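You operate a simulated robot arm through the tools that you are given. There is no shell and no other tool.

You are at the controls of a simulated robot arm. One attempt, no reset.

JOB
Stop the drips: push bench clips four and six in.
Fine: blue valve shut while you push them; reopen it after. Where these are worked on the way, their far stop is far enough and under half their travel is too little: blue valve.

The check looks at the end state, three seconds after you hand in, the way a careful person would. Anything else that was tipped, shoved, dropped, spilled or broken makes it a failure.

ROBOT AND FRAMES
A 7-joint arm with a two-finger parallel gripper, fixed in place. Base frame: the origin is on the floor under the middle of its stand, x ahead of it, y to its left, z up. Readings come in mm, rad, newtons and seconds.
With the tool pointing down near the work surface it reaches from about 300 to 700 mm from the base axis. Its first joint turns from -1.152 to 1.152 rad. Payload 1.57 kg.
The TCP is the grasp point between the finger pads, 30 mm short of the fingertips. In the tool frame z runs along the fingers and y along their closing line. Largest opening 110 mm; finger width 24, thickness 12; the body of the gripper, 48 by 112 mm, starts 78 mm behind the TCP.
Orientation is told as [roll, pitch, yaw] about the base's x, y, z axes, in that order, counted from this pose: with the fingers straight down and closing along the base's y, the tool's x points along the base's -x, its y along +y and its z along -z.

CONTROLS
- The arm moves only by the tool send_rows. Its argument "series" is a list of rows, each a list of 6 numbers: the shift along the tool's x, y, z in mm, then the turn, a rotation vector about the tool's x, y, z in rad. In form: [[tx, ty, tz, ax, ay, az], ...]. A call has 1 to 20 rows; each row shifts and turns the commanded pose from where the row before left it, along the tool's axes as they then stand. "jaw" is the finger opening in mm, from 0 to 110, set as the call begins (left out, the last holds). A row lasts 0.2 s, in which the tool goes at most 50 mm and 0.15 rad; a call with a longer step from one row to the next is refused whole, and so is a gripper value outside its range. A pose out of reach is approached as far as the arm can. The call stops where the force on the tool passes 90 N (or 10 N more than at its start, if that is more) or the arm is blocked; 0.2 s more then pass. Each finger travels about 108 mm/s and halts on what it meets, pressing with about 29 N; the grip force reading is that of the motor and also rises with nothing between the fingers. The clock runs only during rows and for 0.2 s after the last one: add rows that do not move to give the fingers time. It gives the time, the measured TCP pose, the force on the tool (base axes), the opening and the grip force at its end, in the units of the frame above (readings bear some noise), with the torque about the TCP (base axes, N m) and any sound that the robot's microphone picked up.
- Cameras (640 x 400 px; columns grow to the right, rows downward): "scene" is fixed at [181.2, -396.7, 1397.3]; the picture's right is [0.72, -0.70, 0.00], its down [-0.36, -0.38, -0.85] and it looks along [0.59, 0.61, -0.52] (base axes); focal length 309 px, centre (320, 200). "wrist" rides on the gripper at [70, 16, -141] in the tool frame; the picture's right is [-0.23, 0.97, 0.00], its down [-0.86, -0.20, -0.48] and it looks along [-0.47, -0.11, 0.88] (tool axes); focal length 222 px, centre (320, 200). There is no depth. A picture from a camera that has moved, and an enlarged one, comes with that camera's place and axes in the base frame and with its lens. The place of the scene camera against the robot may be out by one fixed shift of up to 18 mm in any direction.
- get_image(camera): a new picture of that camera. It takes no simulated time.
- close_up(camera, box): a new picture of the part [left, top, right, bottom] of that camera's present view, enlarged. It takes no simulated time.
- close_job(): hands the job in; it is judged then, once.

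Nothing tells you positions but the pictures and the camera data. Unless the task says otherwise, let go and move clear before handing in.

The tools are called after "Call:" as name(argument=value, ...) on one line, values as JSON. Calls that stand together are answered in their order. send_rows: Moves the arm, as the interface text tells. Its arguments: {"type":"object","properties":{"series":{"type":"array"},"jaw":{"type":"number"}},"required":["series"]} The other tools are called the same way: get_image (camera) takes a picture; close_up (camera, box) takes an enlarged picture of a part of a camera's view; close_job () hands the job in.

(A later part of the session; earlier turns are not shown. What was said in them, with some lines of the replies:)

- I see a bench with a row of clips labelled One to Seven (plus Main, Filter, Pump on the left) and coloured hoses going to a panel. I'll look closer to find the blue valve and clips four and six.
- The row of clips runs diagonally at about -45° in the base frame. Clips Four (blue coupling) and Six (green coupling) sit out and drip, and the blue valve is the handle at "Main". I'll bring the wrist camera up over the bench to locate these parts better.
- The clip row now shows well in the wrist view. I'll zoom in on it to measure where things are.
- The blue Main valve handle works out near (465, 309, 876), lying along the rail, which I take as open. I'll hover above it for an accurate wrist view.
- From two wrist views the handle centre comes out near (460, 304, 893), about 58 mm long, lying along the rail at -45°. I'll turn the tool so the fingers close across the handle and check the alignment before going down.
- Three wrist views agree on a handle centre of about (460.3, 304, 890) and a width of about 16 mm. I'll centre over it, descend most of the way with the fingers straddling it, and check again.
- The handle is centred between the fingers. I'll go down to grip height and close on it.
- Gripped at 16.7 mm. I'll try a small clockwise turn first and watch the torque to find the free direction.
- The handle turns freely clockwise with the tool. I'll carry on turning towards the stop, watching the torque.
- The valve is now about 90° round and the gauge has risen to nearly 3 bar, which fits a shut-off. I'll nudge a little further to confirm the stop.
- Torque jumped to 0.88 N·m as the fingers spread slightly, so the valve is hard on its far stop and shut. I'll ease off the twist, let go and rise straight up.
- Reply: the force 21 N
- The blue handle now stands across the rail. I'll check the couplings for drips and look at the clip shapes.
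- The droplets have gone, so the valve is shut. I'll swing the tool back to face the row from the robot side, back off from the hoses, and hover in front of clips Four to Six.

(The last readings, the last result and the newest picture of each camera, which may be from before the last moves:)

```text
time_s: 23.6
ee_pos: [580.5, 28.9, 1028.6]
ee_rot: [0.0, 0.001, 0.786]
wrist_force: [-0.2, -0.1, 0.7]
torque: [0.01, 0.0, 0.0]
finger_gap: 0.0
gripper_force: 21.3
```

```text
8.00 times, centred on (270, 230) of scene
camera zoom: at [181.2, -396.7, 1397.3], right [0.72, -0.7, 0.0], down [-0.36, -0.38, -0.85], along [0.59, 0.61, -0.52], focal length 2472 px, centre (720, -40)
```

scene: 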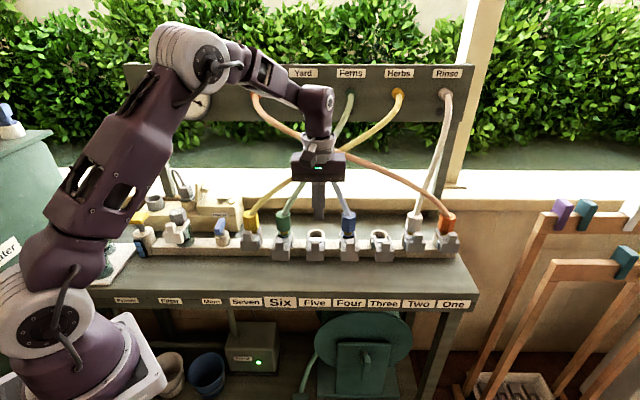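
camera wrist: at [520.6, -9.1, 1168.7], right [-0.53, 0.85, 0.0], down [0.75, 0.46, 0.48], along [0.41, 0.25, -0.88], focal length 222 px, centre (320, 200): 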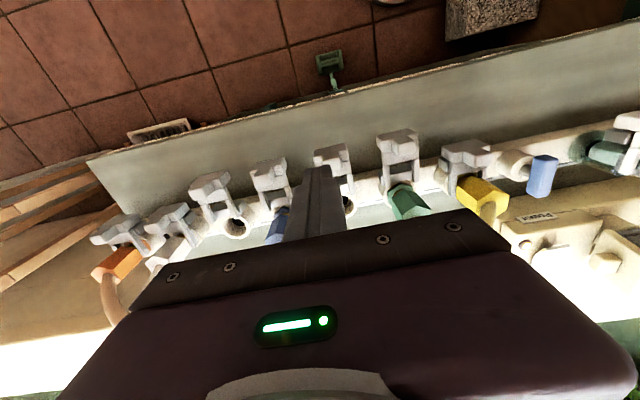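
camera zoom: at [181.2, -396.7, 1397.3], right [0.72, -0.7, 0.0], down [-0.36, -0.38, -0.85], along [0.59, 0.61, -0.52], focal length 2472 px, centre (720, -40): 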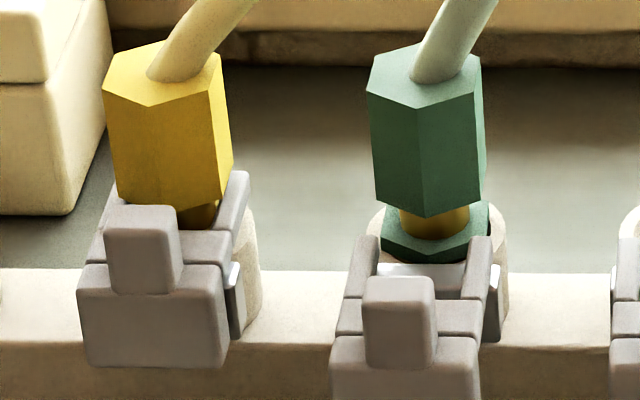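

The clips are clear now: a wide front block with a raised tab, front face at about n≈446 mm along the push direction. Four is at u≈468 and Six at u≈293, and the seated clip Seven sits about 35 mm further in. I'll go to the front of clip Four with closed fingers and check before descending fully.

Call:
send_rows(series=[[15, -39, 10, 0, 0, 0], [15, -39, 20, 0, 0, 0], [0, 0, 30, 0, 0, 0], [0, 0, 20, 0, 0, 0], [0, 0, 0, 0, 0, 0]], jaw=0)

Call:
get_image(camera="wrist")

Call:
get_image(camera="scene")

```text
time_s: 24.8
ee_pos: [613.0, -45.9, 949.4]
ee_rot: [0.0, 0.001, 0.784]
wrist_force: [0.2, -0.4, 0.5]
torque: [0.03, -0.03, 0.01]
finger_gap: 0.0
gripper_force: 20.9
```

```text
taken
camera wrist: at [552.8, -83.9, 1090.4], right [-0.53, 0.85, 0.0], down [0.75, 0.46, 0.48], along [0.41, 0.25, -0.88], focal length 222 px, centre (320, 200)
```

wrist: 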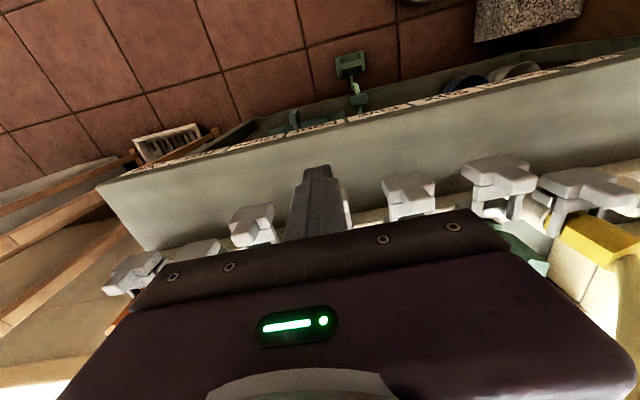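

```text
taken
```

scene: 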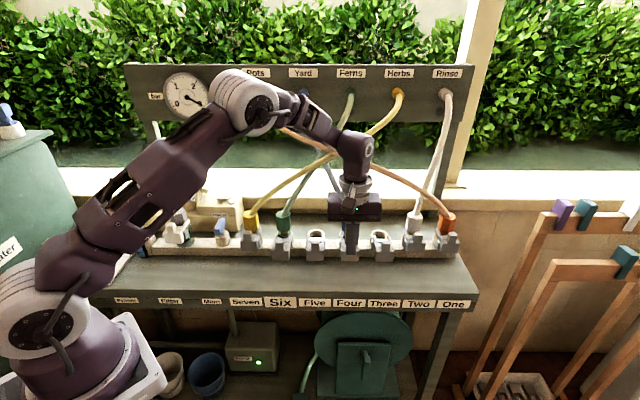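

Call:
close_up(camera="wrist", box=[364, 160, 460, 220])

Call:
close_up(camera="wrist", box=[264, 150, 376, 220])

Call:
close_up(camera="scene", box=[310, 180, 406, 270])

```text
6.67 times, centred on (412, 190) of wrist
camera zoom: at [552.8, -83.9, 1090.4], right [-0.53, 0.85, 0.0], down [0.75, 0.46, 0.48], along [0.41, 0.25, -0.88], focal length 1481 px, centre (-293, 267)
```

zoom: 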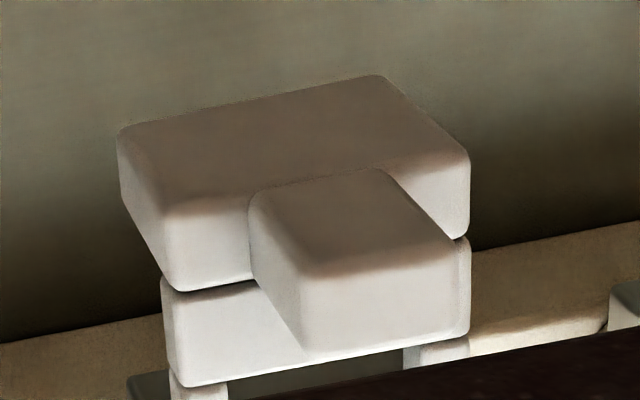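

```text
5.71 times, centred on (320, 185) of wrist
camera zoom: at [552.8, -83.9, 1090.4], right [-0.53, 0.85, 0.0], down [0.75, 0.46, 0.48], along [0.41, 0.25, -0.88], focal length 1269 px, centre (320, 286)
```

zoom: 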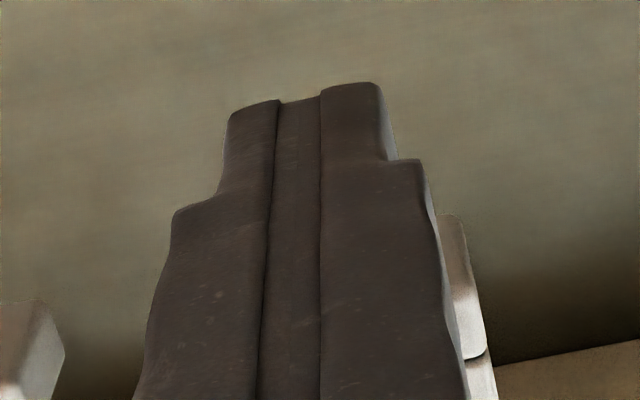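

```text
4.44 times, centred on (358, 225) of scene
camera zoom: at [181.2, -396.7, 1397.3], right [0.72, -0.7, 0.0], down [-0.36, -0.38, -0.85], along [0.59, 0.61, -0.52], focal length 1373 px, centre (151, 89)
```

zoom: 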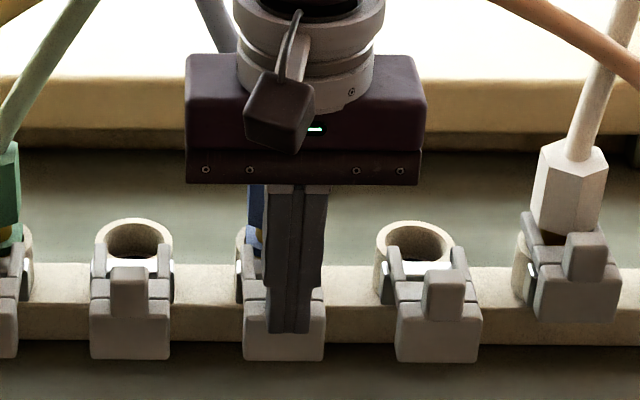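

The closed fingers line up with clip Four's block (u≈467). I'll go down to push height in front of it.

Call:
send_rows(series=[[0, -1.0, 25, 0, 0, 0], [0, 0, 25, 0, 0, 0], [0, 0, 12, 0, 0, 0], [0, 0, 0, 0, 0, 0]], jaw=0)

Call:
get_image(camera="wrist")

Call:
close_up(camera="scene", box=[310, 180, 406, 270])

```text
time_s: 25.8
ee_pos: [613.3, -47.9, 887.1]
ee_rot: [0.001, 0.0, 0.788]
wrist_force: [-0.4, -0.5, -0.5]
torque: [0.02, -0.01, -0.02]
finger_gap: 0.1
gripper_force: 21.0
```

```text
taken
camera wrist: at [554.2, -84.8, 1027.9], right [-0.53, 0.85, 0.0], down [0.75, 0.46, 0.48], along [0.41, 0.25, -0.88], focal length 222 px, centre (320, 200)
```

wrist: 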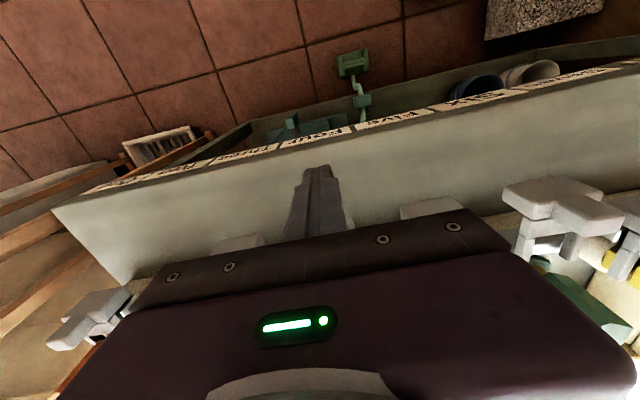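

```text
4.44 times, centred on (358, 225) of scene
camera zoom: at [181.2, -396.7, 1397.3], right [0.72, -0.7, 0.0], down [-0.36, -0.38, -0.85], along [0.59, 0.61, -0.52], focal length 1373 px, centre (151, 89)
```

zoom: 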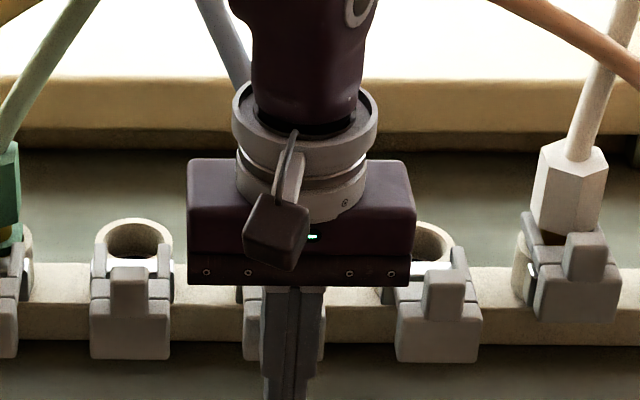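

The finger stands about 35 mm in front of clip Four's face. I'll move in gently to find contact.

Call:
send_rows(series=[[-8, 0, 0, 0, 0, 0], [-8, 0, 0, 0, 0, 0], [-6, 0, 0, 0, 0, 0], [-4, 0, 0, 0, 0, 0], [-4, 0, 0, 0, 0, 0]], jaw=0)

Call:
close_up(camera="scene", box=[310, 180, 406, 270])

```text
time_s: 27.0
ee_pos: [634.9, -26.2, 888.1]
ee_rot: [0.0, 0.0, 0.788]
wrist_force: [0.2, -0.2, -0.3]
torque: [-0.01, 0.0, 0.01]
finger_gap: 0.1
gripper_force: 21.6
```

```text
4.44 times, centred on (358, 225) of scene
camera zoom: at [181.2, -396.7, 1397.3], right [0.72, -0.7, 0.0], down [-0.36, -0.38, -0.85], along [0.59, 0.61, -0.52], focal length 1373 px, centre (151, 89)
```

zoom: 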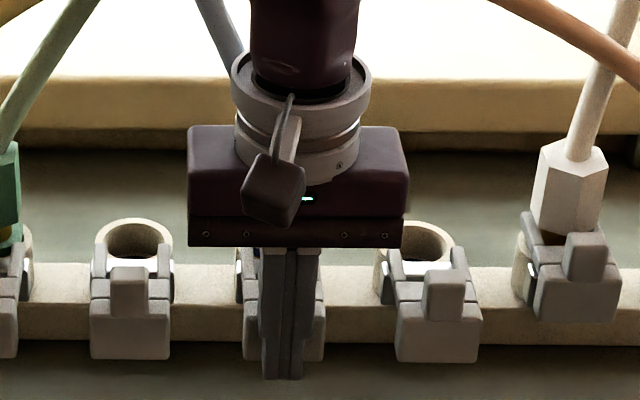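

Call:
send_rows(series=[[-3, 0, 0, 0, 0, 0], [-3, 0, 0, 0, 0, 0], [-3, 0, 0, 0, 0, 0]])

Call:
close_up(camera="scene", box=[310, 180, 406, 270])

```text
time_s: 27.8
ee_pos: [641.1, -19.3, 886.7]
ee_rot: [0.0, 0.0, 0.784]
wrist_force: [-0.8, 0.0, 0.1]
torque: [-0.01, 0.0, 0.01]
finger_gap: 0.0
gripper_force: 21.5
```

```text
4.44 times, centred on (358, 225) of scene
camera zoom: at [181.2, -396.7, 1397.3], right [0.72, -0.7, 0.0], down [-0.36, -0.38, -0.85], along [0.59, 0.61, -0.52], focal length 1373 px, centre (151, 89)
```

zoom: 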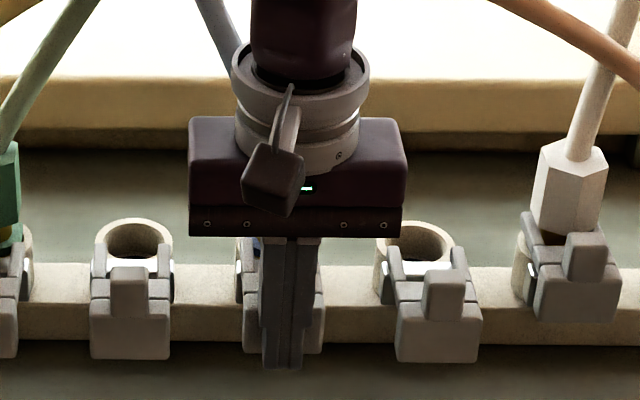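

Call:
send_rows(series=[[-3, 0, 0, 0, 0, 0], [-3, 0, 0, 0, 0, 0], [-3, 0, 0, 0, 0, 0]])

Call:
close_up(camera="scene", box=[310, 180, 406, 270])

```text
time_s: 28.6
ee_pos: [647.3, -13.6, 886.7]
ee_rot: [0.0, 0.001, 0.787]
wrist_force: [-0.4, -0.7, -0.5]
torque: [0.01, 0.01, 0.01]
finger_gap: 0.0
gripper_force: 21.1
```

```text
4.44 times, centred on (358, 225) of scene
camera zoom: at [181.2, -396.7, 1397.3], right [0.72, -0.7, 0.0], down [-0.36, -0.38, -0.85], along [0.59, 0.61, -0.52], focal length 1373 px, centre (151, 89)
```

zoom: 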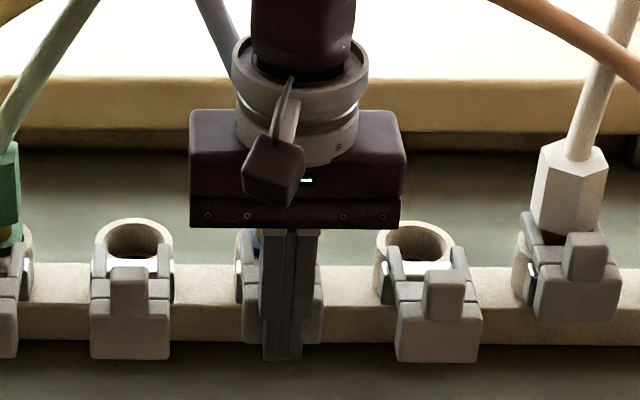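

The clip is already sliding in with almost no resistance, judging by its block against the neighbours. I'll carry on in small steps towards the stop.

Call:
send_rows(series=[[-3, 0, 0, 0, 0, 0], [-3, 0, 0, 0, 0, 0], [-3, 0, 0, 0, 0, 0], [-3, 0, 0, 0, 0, 0]])

Call:
close_up(camera="scene", box=[310, 180, 406, 270])

```text
time_s: 29.6
ee_pos: [656.8, -6.5, 886.9]
ee_rot: [0.001, -0.001, 0.787]
wrist_force: [-0.9, -0.4, -0.5]
torque: [0.0, -0.01, 0.0]
finger_gap: 0.2
gripper_force: 21.0
```

```text
4.44 times, centred on (358, 225) of scene
camera zoom: at [181.2, -396.7, 1397.3], right [0.72, -0.7, 0.0], down [-0.36, -0.38, -0.85], along [0.59, 0.61, -0.52], focal length 1373 px, centre (151, 89)
```

zoom: 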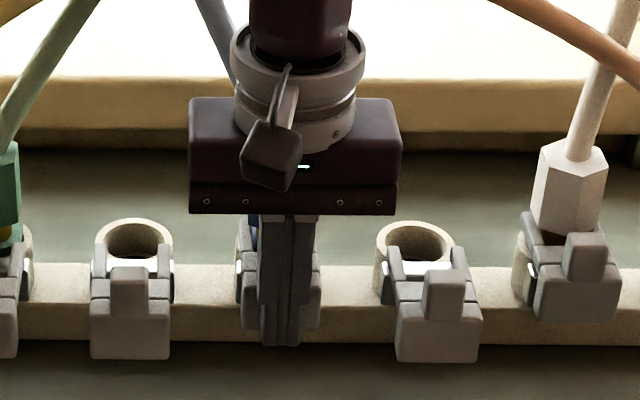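

Call:
send_rows(series=[[-3, 0, 0, 0, 0, 0], [-3, 0, 0, 0, 0, 0], [-2, 0, 0, 0, 0, 0]])

Call:
close_up(camera="scene", box=[310, 180, 406, 270])

```text
time_s: 30.4
ee_pos: [662.7, -1.0, 886.9]
ee_rot: [-0.001, -0.001, 0.786]
wrist_force: [0.1, -0.9, -0.2]
torque: [0.01, -0.02, -0.03]
finger_gap: 0.0
gripper_force: 20.9
```

```text
4.44 times, centred on (358, 225) of scene
camera zoom: at [181.2, -396.7, 1397.3], right [0.72, -0.7, 0.0], down [-0.36, -0.38, -0.85], along [0.59, 0.61, -0.52], focal length 1373 px, centre (151, 89)
```

zoom: 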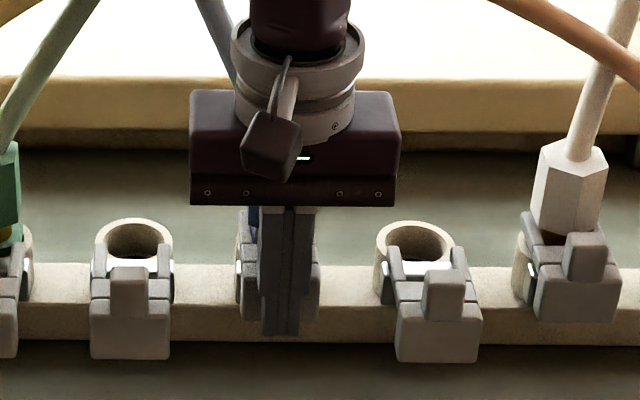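

Call:
send_rows(series=[[-1.5, 0, 0, 0, 0, 0], [-1.5, 0, 0, 0, 0, 0]])

Call:
close_up(camera="scene", box=[310, 200, 406, 270])

```text
time_s: 31.0
ee_pos: [663.2, 0.8, 888.2]
ee_rot: [0.003, 0.004, 0.786]
wrist_force: [-10.6, -6.7, -0.4]
torque: [0.11, -0.17, 0.04]
finger_gap: 0.0
gripper_force: 21.3
```

```text
5.71 times, centred on (358, 235) of scene
camera zoom: at [180.9, -396.8, 1397.3], right [0.72, -0.7, 0.0], down [-0.36, -0.38, -0.85], along [0.59, 0.61, -0.52], focal length 1766 px, centre (103, 0)
```

zoom: 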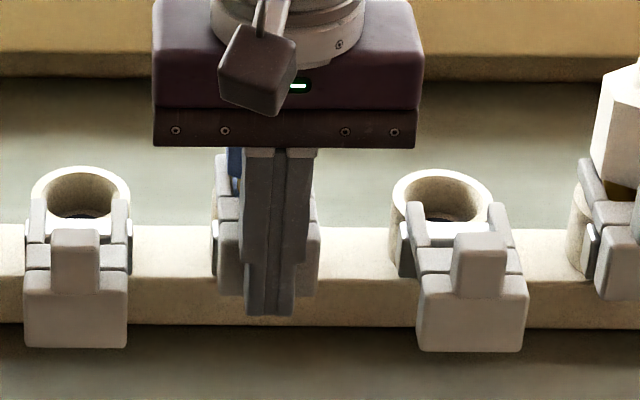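

Resistance has appeared (about 12 N). I'll press slightly further to see whether this is the final stop or a detent.

Call:
send_rows(series=[[-1.5, 0, 0, 0, 0, 0], [-1.5, 0, 0, 0, 0, 0]])

Call:
close_up(camera="scene", box=[310, 200, 406, 270])

```text
time_s: 31.6
ee_pos: [663.1, -0.1, 888.2]
ee_rot: [0.003, 0.008, 0.783]
wrist_force: [-31.7, -25.8, 2.5]
torque: [0.48, -0.54, 0.06]
finger_gap: 0.0
gripper_force: 21.8
```

```text
5.71 times, centred on (358, 235) of scene
camera zoom: at [180.3, -397.3, 1397.2], right [0.72, -0.7, 0.0], down [-0.36, -0.37, -0.85], along [0.59, 0.61, -0.52], focal length 1766 px, centre (103, 0)
```

zoom: 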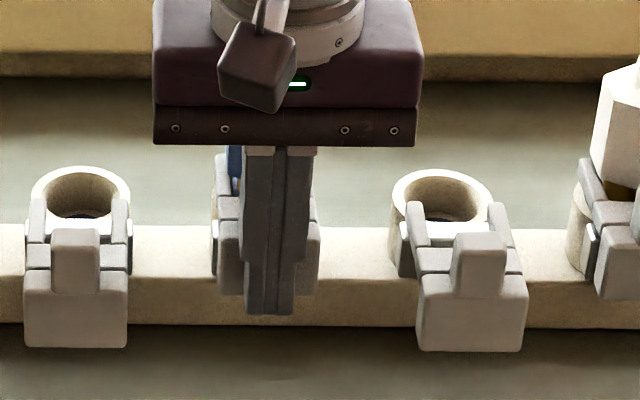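

The clip has stopped advancing at 41 N, about 35 mm in and level with the seated clips, so Four is home. I'll back off straight and look.

Call:
send_rows(series=[[6, 0, 0, 0, 0, 0], [16, 0, 0, 0, 0, 0], [25, 0, 0, 0, 0, 0], [25, 0, 0, 0, 0, 0], [0, 0, 0, 0, 0, 0]])

Call:
send_rows(series=[[0, 30, 0, 0, 0, 0], [0, 40, 0, 0, 0, 0], [0, 40, 0, 0, 0, 0], [0, 40, 0, 0, 0, 0], [0, 25.5, 0, 0, 0, 0], [0, 0, 0, 0, 0, 0]])

Call:
close_up(camera="scene", box=[230, 190, 410, 290])

Call:
get_image(camera="wrist")

```text
time_s: 32.8
ee_pos: [615.7, -48.1, 887.1]
ee_rot: [0.001, 0.002, 0.789]
wrist_force: [0.0, -0.2, 0.5]
torque: [-0.01, -0.04, 0.0]
finger_gap: 0.0
gripper_force: 21.1
```

```text
time_s: 34.2
ee_pos: [490.2, 78.0, 887.8]
ee_rot: [0.001, -0.002, 0.784]
wrist_force: [0.6, -0.3, -0.5]
torque: [-0.02, -0.05, 0.05]
finger_gap: 0.1
gripper_force: 21.3
```

```text
3.56 times, centred on (320, 240) of scene
camera zoom: at [181.2, -396.6, 1397.3], right [0.72, -0.7, 0.0], down [-0.36, -0.38, -0.85], along [0.59, 0.61, -0.52], focal length 1098 px, centre (320, 58)
```

zoom: 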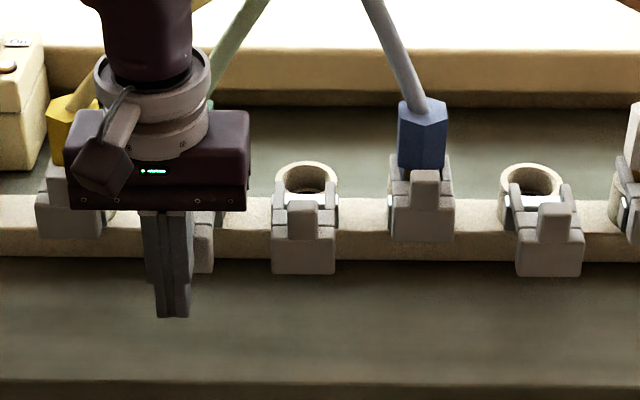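

```text
taken
camera wrist: at [430.9, 39.7, 1028.8], right [-0.53, 0.85, 0.0], down [0.75, 0.46, 0.48], along [0.41, 0.25, -0.88], focal length 222 px, centre (320, 200)
```

wrist: 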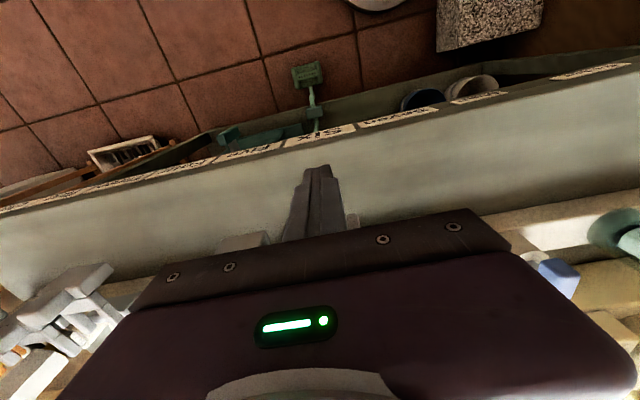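

Clip Four now sits level with the seated ones. The fingers are in front of clip Six (u≈291), so I'll do the same push here.

Call:
send_rows(series=[[-8, 0, 0, 0, 0, 0], [-8, 0, 0, 0, 0, 0], [-6, 0, 0, 0, 0, 0], [-4, 0, 0, 0, 0, 0], [-4, 0, 0, 0, 0, 0], [-3, 0, 0, 0, 0, 0], [-3, 0, 0, 0, 0, 0], [-3, 0, 0, 0, 0, 0]], jaw=0)

Call:
close_up(camera="scene", box=[230, 190, 350, 270])

```text
time_s: 36.0
ee_pos: [518.5, 106.0, 886.8]
ee_rot: [-0.003, 0.0, 0.787]
wrist_force: [-1.0, -0.8, -0.4]
torque: [0.03, -0.01, 0.02]
finger_gap: 0.0
gripper_force: 21.8
```

```text
5.00 times, centred on (290, 230) of scene
camera zoom: at [181.2, -396.7, 1397.3], right [0.72, -0.7, 0.0], down [-0.36, -0.38, -0.85], along [0.59, 0.61, -0.52], focal length 1545 px, centre (470, 50)
```

zoom: 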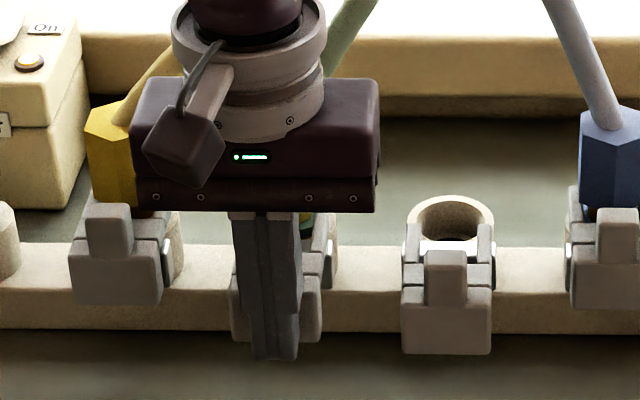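

Call:
send_rows(series=[[-3, 0, 0, 0, 0, 0], [-3, 0, 0, 0, 0, 0], [-3, 0, 0, 0, 0, 0], [-3, 0, 0, 0, 0, 0], [-3, 0, 0, 0, 0, 0], [-3, 0, 0, 0, 0, 0]])

Call:
close_up(camera="scene", box=[230, 190, 350, 270])

```text
time_s: 37.4
ee_pos: [532.4, 117.2, 886.7]
ee_rot: [-0.002, -0.001, 0.786]
wrist_force: [0.0, -0.5, 0.3]
torque: [0.0, 0.0, -0.03]
finger_gap: 0.0
gripper_force: 20.8
```

```text
5.00 times, centred on (290, 230) of scene
camera zoom: at [181.2, -396.7, 1397.3], right [0.72, -0.7, 0.0], down [-0.36, -0.38, -0.85], along [0.59, 0.61, -0.52], focal length 1545 px, centre (470, 50)
```

zoom: 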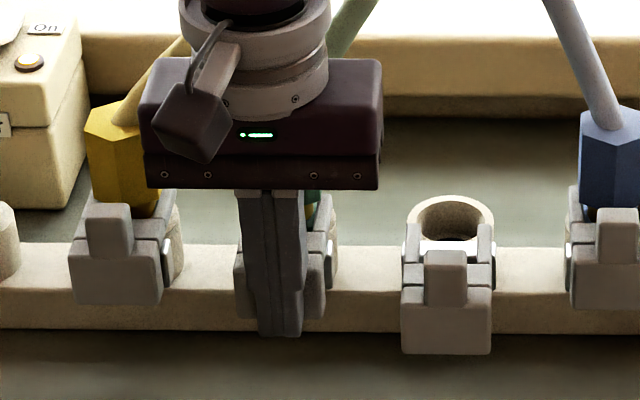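

Call:
send_rows(series=[[-3, 0, 0, 0, 0, 0], [-3, 0, 0, 0, 0, 0], [-2, 0, 0, 0, 0, 0], [-1.5, 0, 0, 0, 0, 0], [-1.5, 0, 0, 0, 0, 0]])

Call:
close_up(camera="scene", box=[230, 190, 350, 270])

```text
time_s: 38.6
ee_pos: [538.9, 124.5, 886.9]
ee_rot: [0.001, 0.003, 0.785]
wrist_force: [-10.0, -4.8, 4.4]
torque: [0.18, -0.18, 0.03]
finger_gap: 0.0
gripper_force: 20.8
```

```text
5.00 times, centred on (290, 230) of scene
camera zoom: at [180.9, -396.8, 1397.3], right [0.72, -0.7, 0.0], down [-0.36, -0.38, -0.85], along [0.59, 0.61, -0.52], focal length 1545 px, centre (470, 50)
```

zoom: 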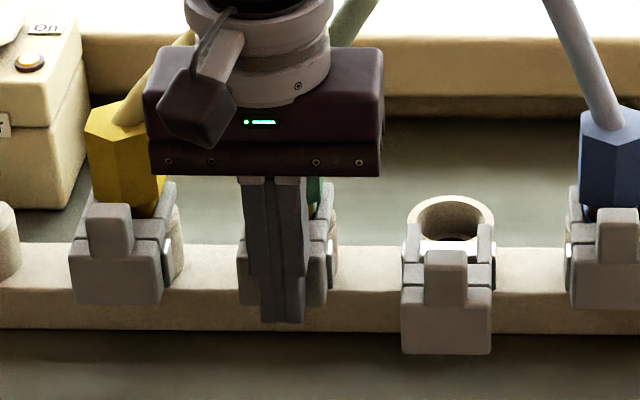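

Contact with the stop is starting at about 11 N. I'll press a touch more to seat it, as I did with clip Four.

Call:
send_rows(series=[[-1.5, 0, 0, 0, 0, 0], [-1.5, 0, 0, 0, 0, 0]])

Call:
close_up(camera="scene", box=[230, 190, 350, 270])

```text
time_s: 39.2
ee_pos: [539.7, 125.1, 886.9]
ee_rot: [0.0, 0.006, 0.784]
wrist_force: [-25.9, -24.5, 14.7]
torque: [0.59, -0.57, 0.09]
finger_gap: 0.0
gripper_force: 21.5
```

```text
5.00 times, centred on (290, 230) of scene
camera zoom: at [180.3, -397.4, 1397.2], right [0.72, -0.7, 0.0], down [-0.36, -0.37, -0.85], along [0.59, 0.61, -0.52], focal length 1545 px, centre (470, 50)
```

zoom: 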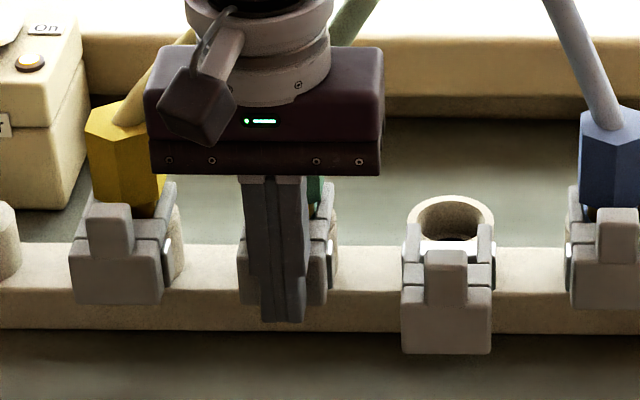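

Clip Six is on its stop too (about 36 N, n≈470, same as Four). I'll back off, lift clear, and return above the blue valve to reopen it.

Call:
send_rows(series=[[6, 0, 0, 0, 0, 0], [16, 0, 0, 0, 0, 0], [25, 0, 0, 0, 0, 0], [25, 0, 0, 0, 0, 0], [0, 0, -20, 0, 0, 0], [0, 0, -40, 0, 0, 0], [0, 0, -40, 0, 0, 0], [0, 0, -40, 0, 0, 0], [0, 0, -33, 0, 0, 0], [0, 0, 0, 0, 0, 0]])

Call:
get_image(camera="wrist")

Call:
close_up(camera="scene", box=[190, 190, 410, 290])

```text
time_s: 41.4
ee_pos: [490.0, 73.2, 1061.9]
ee_rot: [0.001, 0.0, 0.784]
wrist_force: [-0.1, 0.0, 0.3]
torque: [-0.04, 0.0, 0.01]
finger_gap: 0.2
gripper_force: 21.3
```

```text
taken
camera wrist: at [430.4, 35.6, 1203.2], right [-0.53, 0.85, 0.0], down [0.75, 0.46, 0.48], along [0.41, 0.25, -0.88], focal length 222 px, centre (320, 200)
```

wrist: 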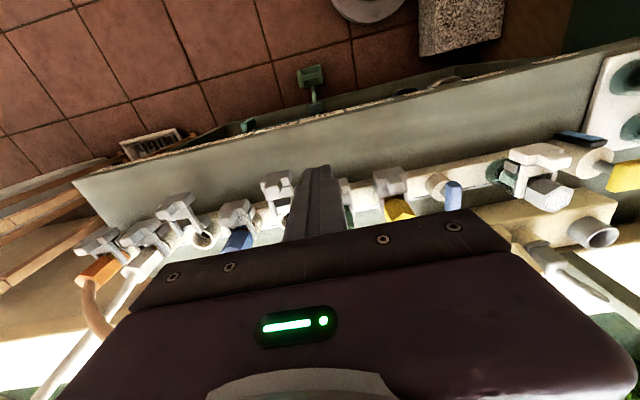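

```text
2.91 times, centred on (300, 240) of scene
camera zoom: at [181.2, -396.7, 1397.3], right [0.72, -0.7, 0.0], down [-0.36, -0.38, -0.85], along [0.59, 0.61, -0.52], focal length 899 px, centre (378, 84)
```

zoom: 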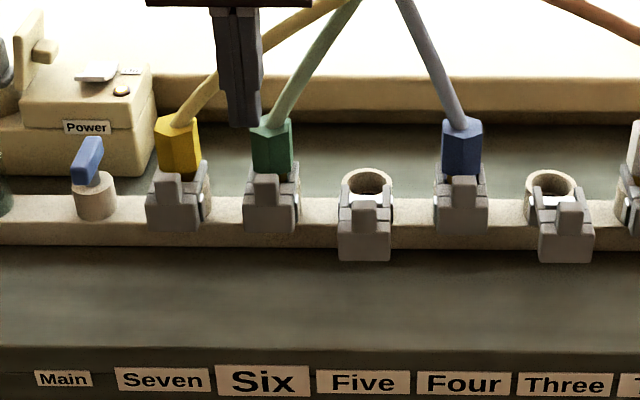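

Four and Six now sit level with Seven. I'll travel back above the valve, along the row first and then inward.

Call:
send_rows(series=[[0, 45.5, 0, 0, 0, 0], [0, 45.5, 0, 0, 0, 0], [0, 45.5, 0, 0, 0, 0], [0, 45.5, 0, 0, 0, 0], [-35, 0, 0, 0, 0, 0], [-35, 0, 0, 0, 0, 0], [-35, 0, 0, 0, 0, 0], [-35, 0, 0, 0, 0, 0], [0, 0, 0, 0, 0, 0], [0, 0, 0, 0, 0, 0]], jaw=50)

Call:
get_image(camera="wrist")

```text
time_s: 43.6
ee_pos: [461.8, 303.3, 1058.3]
ee_rot: [0.0, 0.0, 0.787]
wrist_force: [-0.1, -0.7, -0.1]
torque: [0.01, -0.01, 0.03]
finger_gap: 50.2
gripper_force: 0.1
```

```text
taken
camera wrist: at [403.2, 265.2, 1199.5], right [-0.53, 0.85, 0.0], down [0.75, 0.46, 0.48], along [0.41, 0.25, -0.88], focal length 222 px, centre (320, 200)
```

wrist: 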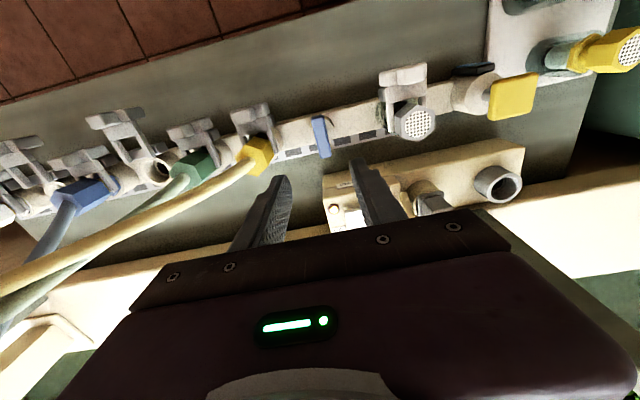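

The handle is centred. I'll swing to the same yaw at which I let go of it, so the reopening turn retraces the known motion.

Call:
send_rows(series=[[0, 0, 0, 0, 0, 0.149], [0, 0, 0, 0, 0, 0.149], [0, 0, 0, 0, 0, 0.149], [0, 0, 0, 0, 0, 0.149], [0, 0, 0, 0, 0, 0.149], [0, 0, 0, 0, 0, 0.149], [0, 0, 0, 0, 0, 0.149], [0, 0, 0, 0, 0, 0.149], [0, 0, 0, 0, 0, 0.149], [0, 0, 0, 0, 0, 0.149], [0, 0, 0, 0, 0, 0.149], [0, 0, 0, 0, 0, 0.149], [0, 0, 0, 0, 0, 0.149], [0, 0, 0, 0, 0, 0.149], [0, 0, 0, 0, 0, 0.149], [0, 0, 0, 0, 0, 0.149], [0, 0, 0, 0, 0, 0.149], [0, 0, 0, 0, 0, 0.149], [0, 0, 0, 0, 0, 0.149], [0, 0, 0, 0, 0, 0.149]], jaw=50)

Call:
send_rows(series=[[0, 0, 0, 0, 0, 0.078], [0, 0, 0, 0, 0, 0.078], [0, 0, 0, 0, 0, 0], [0, 0, 0, 0, 0, 0]])

Call:
get_image(camera="wrist")

Call:
close_up(camera="wrist", box=[240, 80, 400, 180])

```text
time_s: 47.8
ee_pos: [460.2, 303.5, 1060.5]
ee_rot: [0.002, 0.001, -2.197]
wrist_force: [0.1, -0.4, 0.0]
torque: [-0.02, 0.01, 0.0]
finger_gap: 50.1
gripper_force: 0.1
```

```text
time_s: 48.8
ee_pos: [460.4, 304.6, 1060.2]
ee_rot: [-0.001, -0.001, -2.354]
wrist_force: [0.6, 0.9, 0.1]
torque: [-0.01, 0.02, 0.0]
finger_gap: 50.2
gripper_force: 0.0
```

```text
taken
camera wrist: at [522.6, 341.8, 1201.2], right [0.53, -0.85, 0.0], down [-0.74, -0.47, 0.48], along [-0.41, -0.25, -0.88], focal length 222 px, centre (320, 200)
```

wrist: 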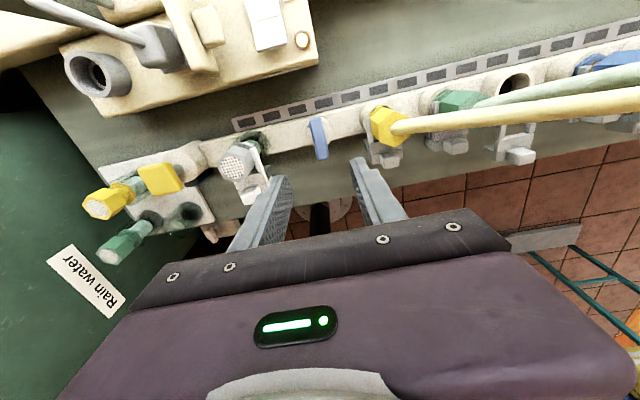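

```text
4.00 times, centred on (320, 130) of wrist
camera zoom: at [522.6, 341.8, 1201.2], right [0.53, -0.85, 0.0], down [-0.74, -0.47, 0.48], along [-0.41, -0.25, -0.88], focal length 888 px, centre (320, 480)
```

zoom: 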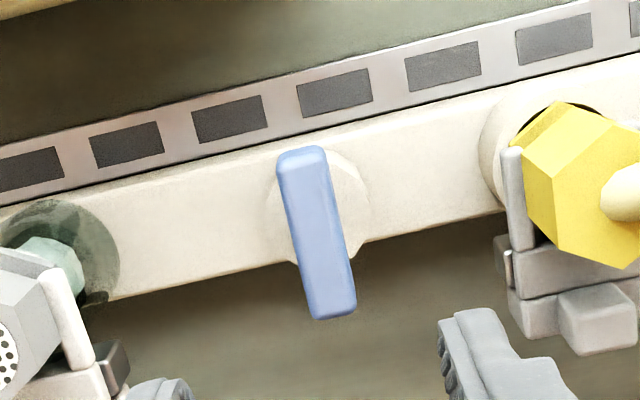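

The handle is centred and aligned between the fingers. I'll go down along the path I rose on.

Call:
send_rows(series=[[0, 0, 40, 0, 0, 0], [0, 0, 40, 0, 0, 0], [0, 0, 35, 0, 0, 0], [0, 0, 25, 0, 0, 0], [0, 0, 15.5, 0, 0, 0], [0, 0, 0, 0, 0, 0]], jaw=46)

Call:
close_up(camera="wrist", box=[220, 100, 420, 225])

```text
time_s: 50.2
ee_pos: [460.2, 303.5, 905.2]
ee_rot: [0.001, -0.001, -2.351]
wrist_force: [-0.3, -0.9, -0.2]
torque: [-0.02, 0.0, 0.02]
finger_gap: 45.7
gripper_force: 0.0
```

```text
3.20 times, centred on (320, 162) of wrist
camera zoom: at [521.3, 342.0, 1046.4], right [0.53, -0.85, 0.0], down [-0.74, -0.47, 0.48], along [-0.4, -0.25, -0.88], focal length 711 px, centre (320, 320)
```

zoom: 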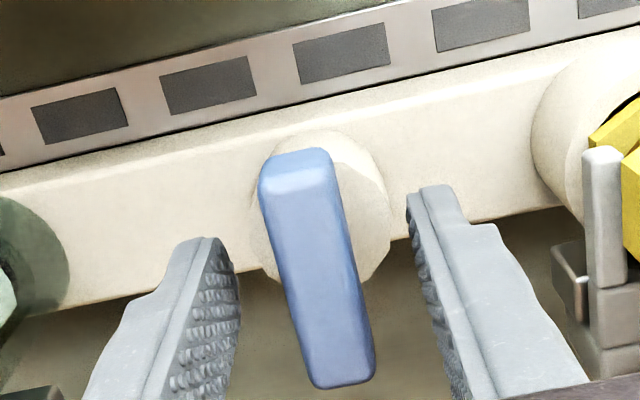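

Good alignment. I'll close on the handle and turn it back counter-clockwise towards the open position.

Call:
send_rows(series=[[0, 0, 0, 0, 0, 0], [0, 0, 0, 0, 0, 0], [0, 0, 0, 0, 0, 0]], jaw=0)

Call:
send_rows(series=[[0, 0, 0, 0, 0, -0.1], [0, 0, 0, 0, 0, -0.1], [0, 0, 0, 0, 0, -0.1], [0, 0, 0, 0, 0, -0.1], [0, 0, 0, 0, 0, -0.1], [0, 0, 0, 0, 0, -0.1], [0, 0, 0, 0, 0, -0.1], [0, 0, 0, 0, 0, -0.1]])

Call:
get_image(camera="wrist")

Call:
get_image(camera="scene")

```text
time_s: 51.0
ee_pos: [459.6, 303.9, 905.8]
ee_rot: [0.0, 0.0, -2.349]
wrist_force: [-0.1, -1.1, -4.5]
torque: [0.34, -0.32, 0.0]
finger_gap: 16.9
gripper_force: 31.8
```

```text
time_s: 52.8
ee_pos: [459.7, 303.6, 906.1]
ee_rot: [-0.001, 0.001, -1.548]
wrist_force: [-19.8, -6.9, 14.6]
torque: [-0.32, 0.06, 0.01]
finger_gap: 16.6
gripper_force: 32.0
```

```text
taken
camera wrist: at [475.9, 373.9, 1046.4], right [0.98, -0.21, 0.0], down [-0.18, -0.86, 0.48], along [-0.1, -0.47, -0.88], focal length 222 px, centre (320, 200)
```

wrist: 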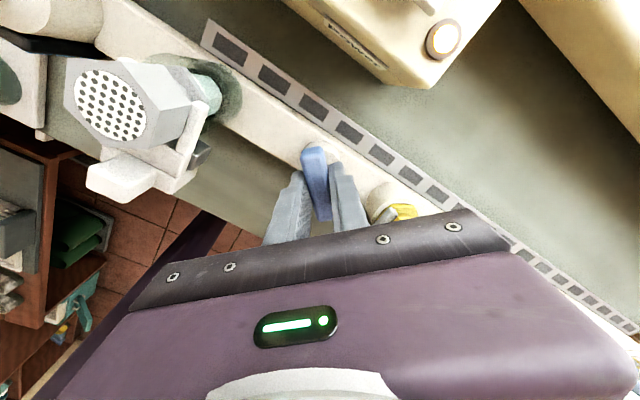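

```text
taken
```

scene: 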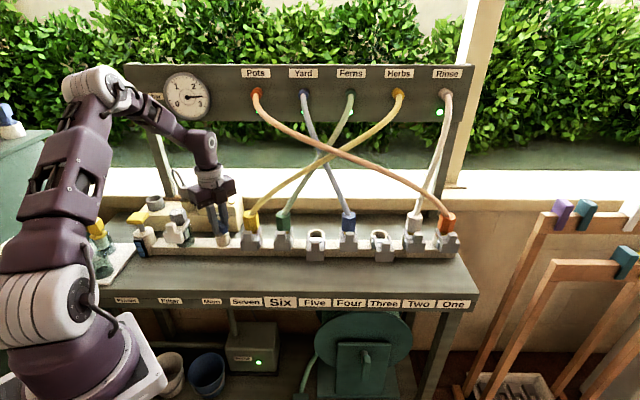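

The handle follows and the gauge is falling again. I'll continue to the open stop.

Call:
send_rows(series=[[0, 0, 0, 0, 0, -0.1], [0, 0, 0, 0, 0, -0.1], [0, 0, 0, 0, 0, -0.1], [0, 0, 0, 0, 0, -0.1], [0, 0, 0, 0, 0, -0.1], [0, 0, 0, 0, 0, -0.1], [0, 0, 0, 0, 0, -0.1], [0, 0, 0, 0, 0, -0.06], [0, 0, 0, 0, 0, 0]])

Call:
close_up(camera="wrist", box=[220, 100, 420, 225])

Call:
close_up(camera="scene", box=[130, 60, 410, 280])

```text
time_s: 54.8
ee_pos: [460.0, 303.7, 905.8]
ee_rot: [0.001, 0.004, -0.789]
wrist_force: [-22.4, 0.4, 20.0]
torque: [0.09, 0.5, 0.05]
finger_gap: 16.7
gripper_force: 32.0
```

```text
3.20 times, centred on (320, 162) of wrist
camera zoom: at [423.7, 364.6, 1046.2], right [0.85, 0.52, 0.0], down [0.46, -0.75, 0.48], along [0.25, -0.41, -0.88], focal length 711 px, centre (320, 320)
```

zoom: 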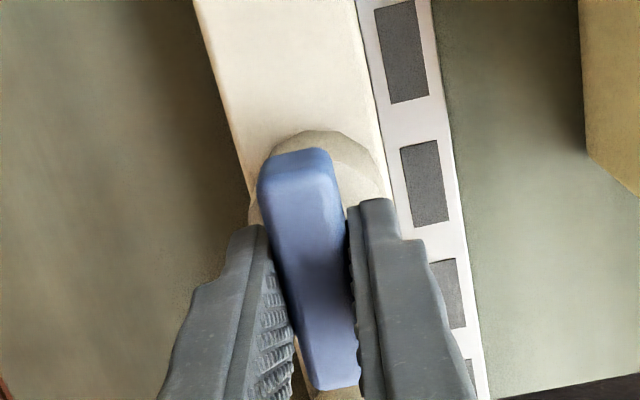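

```text
1.82 times, centred on (270, 170) of scene
camera zoom: at [180.4, -396.8, 1397.3], right [0.72, -0.7, 0.0], down [-0.36, -0.38, -0.85], along [0.59, 0.61, -0.52], focal length 562 px, centre (411, 254)
```

zoom: 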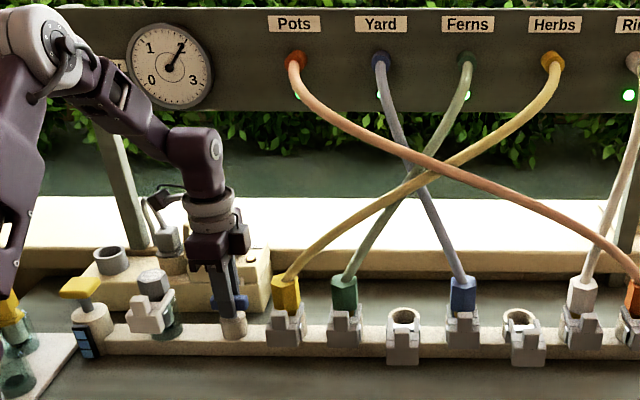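

The handle is back along the rail, the gauge is back near 2 bar, and the indicator lights for the reseated lines are green. A small extra nudge will confirm it is on its open stop.

Call:
send_rows(series=[[0, 0, 0, 0, 0, -0.04], [0, 0, 0, 0, 0, -0.03], [0, 0, 0, 0, 0, 0]])

```text
time_s: 55.6
ee_pos: [460.4, 303.4, 904.7]
ee_rot: [-0.001, 0.0, -0.72]
wrist_force: [-20.9, -3.0, 7.0]
torque: [0.31, 0.12, -0.97]
finger_gap: 18.2
gripper_force: 32.7
```

It is on the open stop. I'll ease off the twist, release, and rise straight up.

Call:
send_rows(series=[[0, 0, 0, 0, 0, 0.065], [0, 0, 0, 0, 0, 0]])

Call:
send_rows(series=[[0, 0, 0, 0, 0, 0], [0, 0, 0, 0, 0, 0]], jaw=46)

Call:
send_rows(series=[[0, 0, -20, 0, 0, 0], [0, 0, -40, 0, 0, 0], [0, 0, -45, 0, 0, 0], [0, 0, -45, 0, 0, 0], [0, 0, -45, 0, 0, 0], [0, 0, 0, 0, 0, 0]])

Call:
get_image(camera="wrist")

Call:
get_image(camera="scene")

```text
time_s: 56.2
ee_pos: [460.6, 301.9, 904.8]
ee_rot: [0.0, -0.002, -0.785]
wrist_force: [-13.9, -4.4, -4.4]
torque: [0.09, 0.02, -0.01]
finger_gap: 16.9
gripper_force: 31.9
```

```text
time_s: 56.8
ee_pos: [461.4, 304.3, 904.9]
ee_rot: [0.0, -0.001, -0.785]
wrist_force: [-0.4, -0.5, 0.2]
torque: [-0.01, -0.01, 0.0]
finger_gap: 45.8
gripper_force: 0.1
```

```text
time_s: 58.2
ee_pos: [458.5, 301.9, 1098.8]
ee_rot: [0.0, -0.001, -0.784]
wrist_force: [0.0, 0.1, -0.2]
torque: [-0.02, 0.02, 0.01]
finger_gap: 46.0
gripper_force: 0.1
```

```text
taken
camera wrist: at [421.9, 364.6, 1239.6], right [0.85, 0.53, 0.0], down [0.46, -0.75, 0.48], along [0.25, -0.41, -0.88], focal length 222 px, centre (320, 200)
```

wrist: 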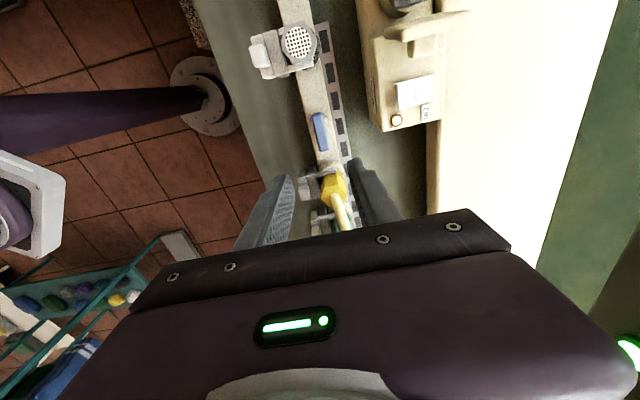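

```text
taken
```

scene: 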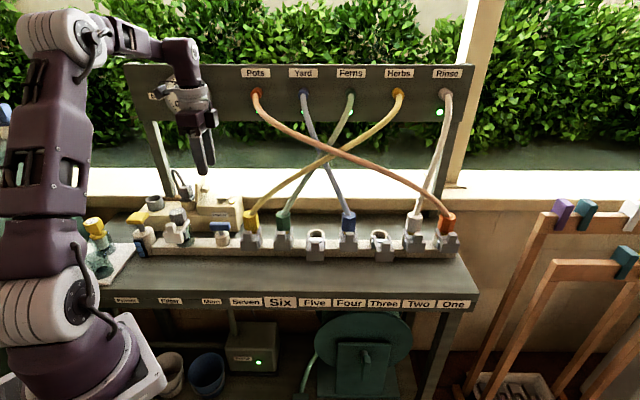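

Call:
close_up(camera="scene", box=[260, 200, 380, 275])

Call:
close_up(camera="scene", box=[190, 200, 310, 275])

Call:
close_up(camera="scene", box=[130, 50, 480, 210])

Call:
close_up(camera="scene", box=[370, 190, 490, 275])

```text
5.33 times, centred on (320, 238) of scene
camera zoom: at [181.2, -396.7, 1397.3], right [0.72, -0.7, 0.0], down [-0.36, -0.38, -0.85], along [0.59, 0.61, -0.52], focal length 1648 px, centre (320, 0)
```

zoom: 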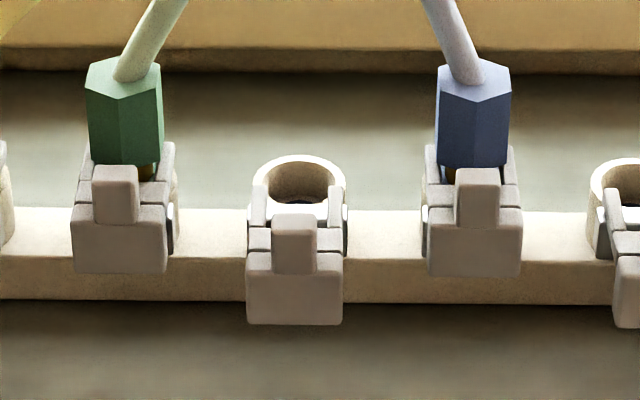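

```text
5.33 times, centred on (250, 238) of scene
camera zoom: at [181.2, -396.7, 1397.3], right [0.72, -0.7, 0.0], down [-0.36, -0.38, -0.85], along [0.59, 0.61, -0.52], focal length 1648 px, centre (693, 0)
```

zoom: 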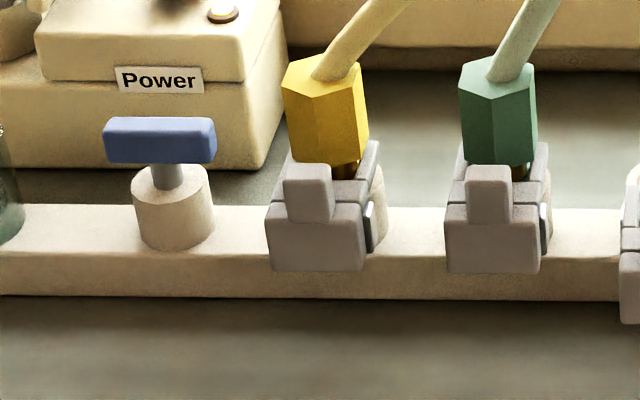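

```text
1.83 times, centred on (305, 130) of scene
camera zoom: at [181.2, -396.7, 1397.3], right [0.72, -0.7, 0.0], down [-0.36, -0.38, -0.85], along [0.59, 0.61, -0.52], focal length 565 px, centre (347, 328)
```

zoom: 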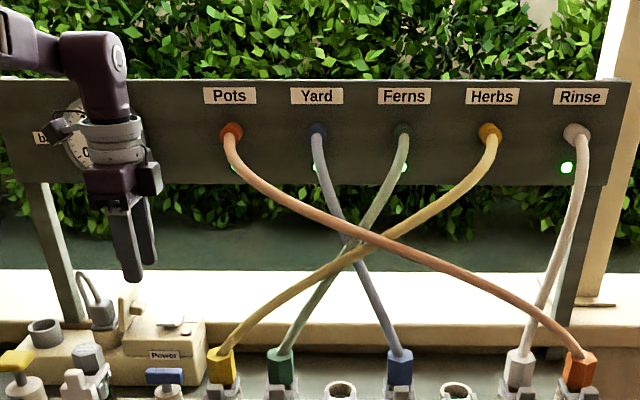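

```text
4.71 times, centred on (430, 232) of scene
camera zoom: at [181.2, -396.7, 1397.3], right [0.72, -0.7, 0.0], down [-0.36, -0.38, -0.85], along [0.59, 0.61, -0.52], focal length 1454 px, centre (-198, 47)
```

zoom: 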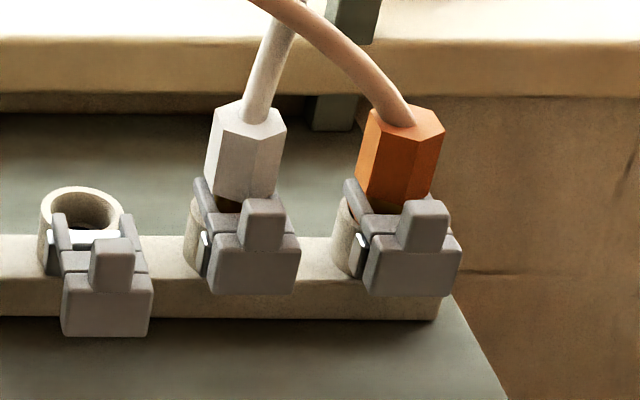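

Clips Four and Six are fully in and level with the seated ones. There are no drips with the blue valve back open on its stop, and nothing else has moved. The gripper is empty and clear, so I'm handing in.

Call:
close_job()

```text
The job is handed in.
```

Clips Four and Six are pushed fully in, the drips have stopped, and the job is handed in. I haven't had a check result back.

- **Blue valve:** I turned it clockwise to its far stop before touching the clips. The droplets at both couplings disappeared once it was shut. Afterwards I turned it back to its open stop, in line with the rail as it was at the start.
- **Clips:** Each slid in about 35 mm and stopped hard at roughly 40 N, level with the clips that were already seated.
- **After reopening:** No droplets showed at either coupling, and the Yard and Ferns lights came on green.
- **Everything else:** I saw nothing else tipped, moved or spilled in the final pictures. The gripper was open, empty and well above the bench when I handed in.
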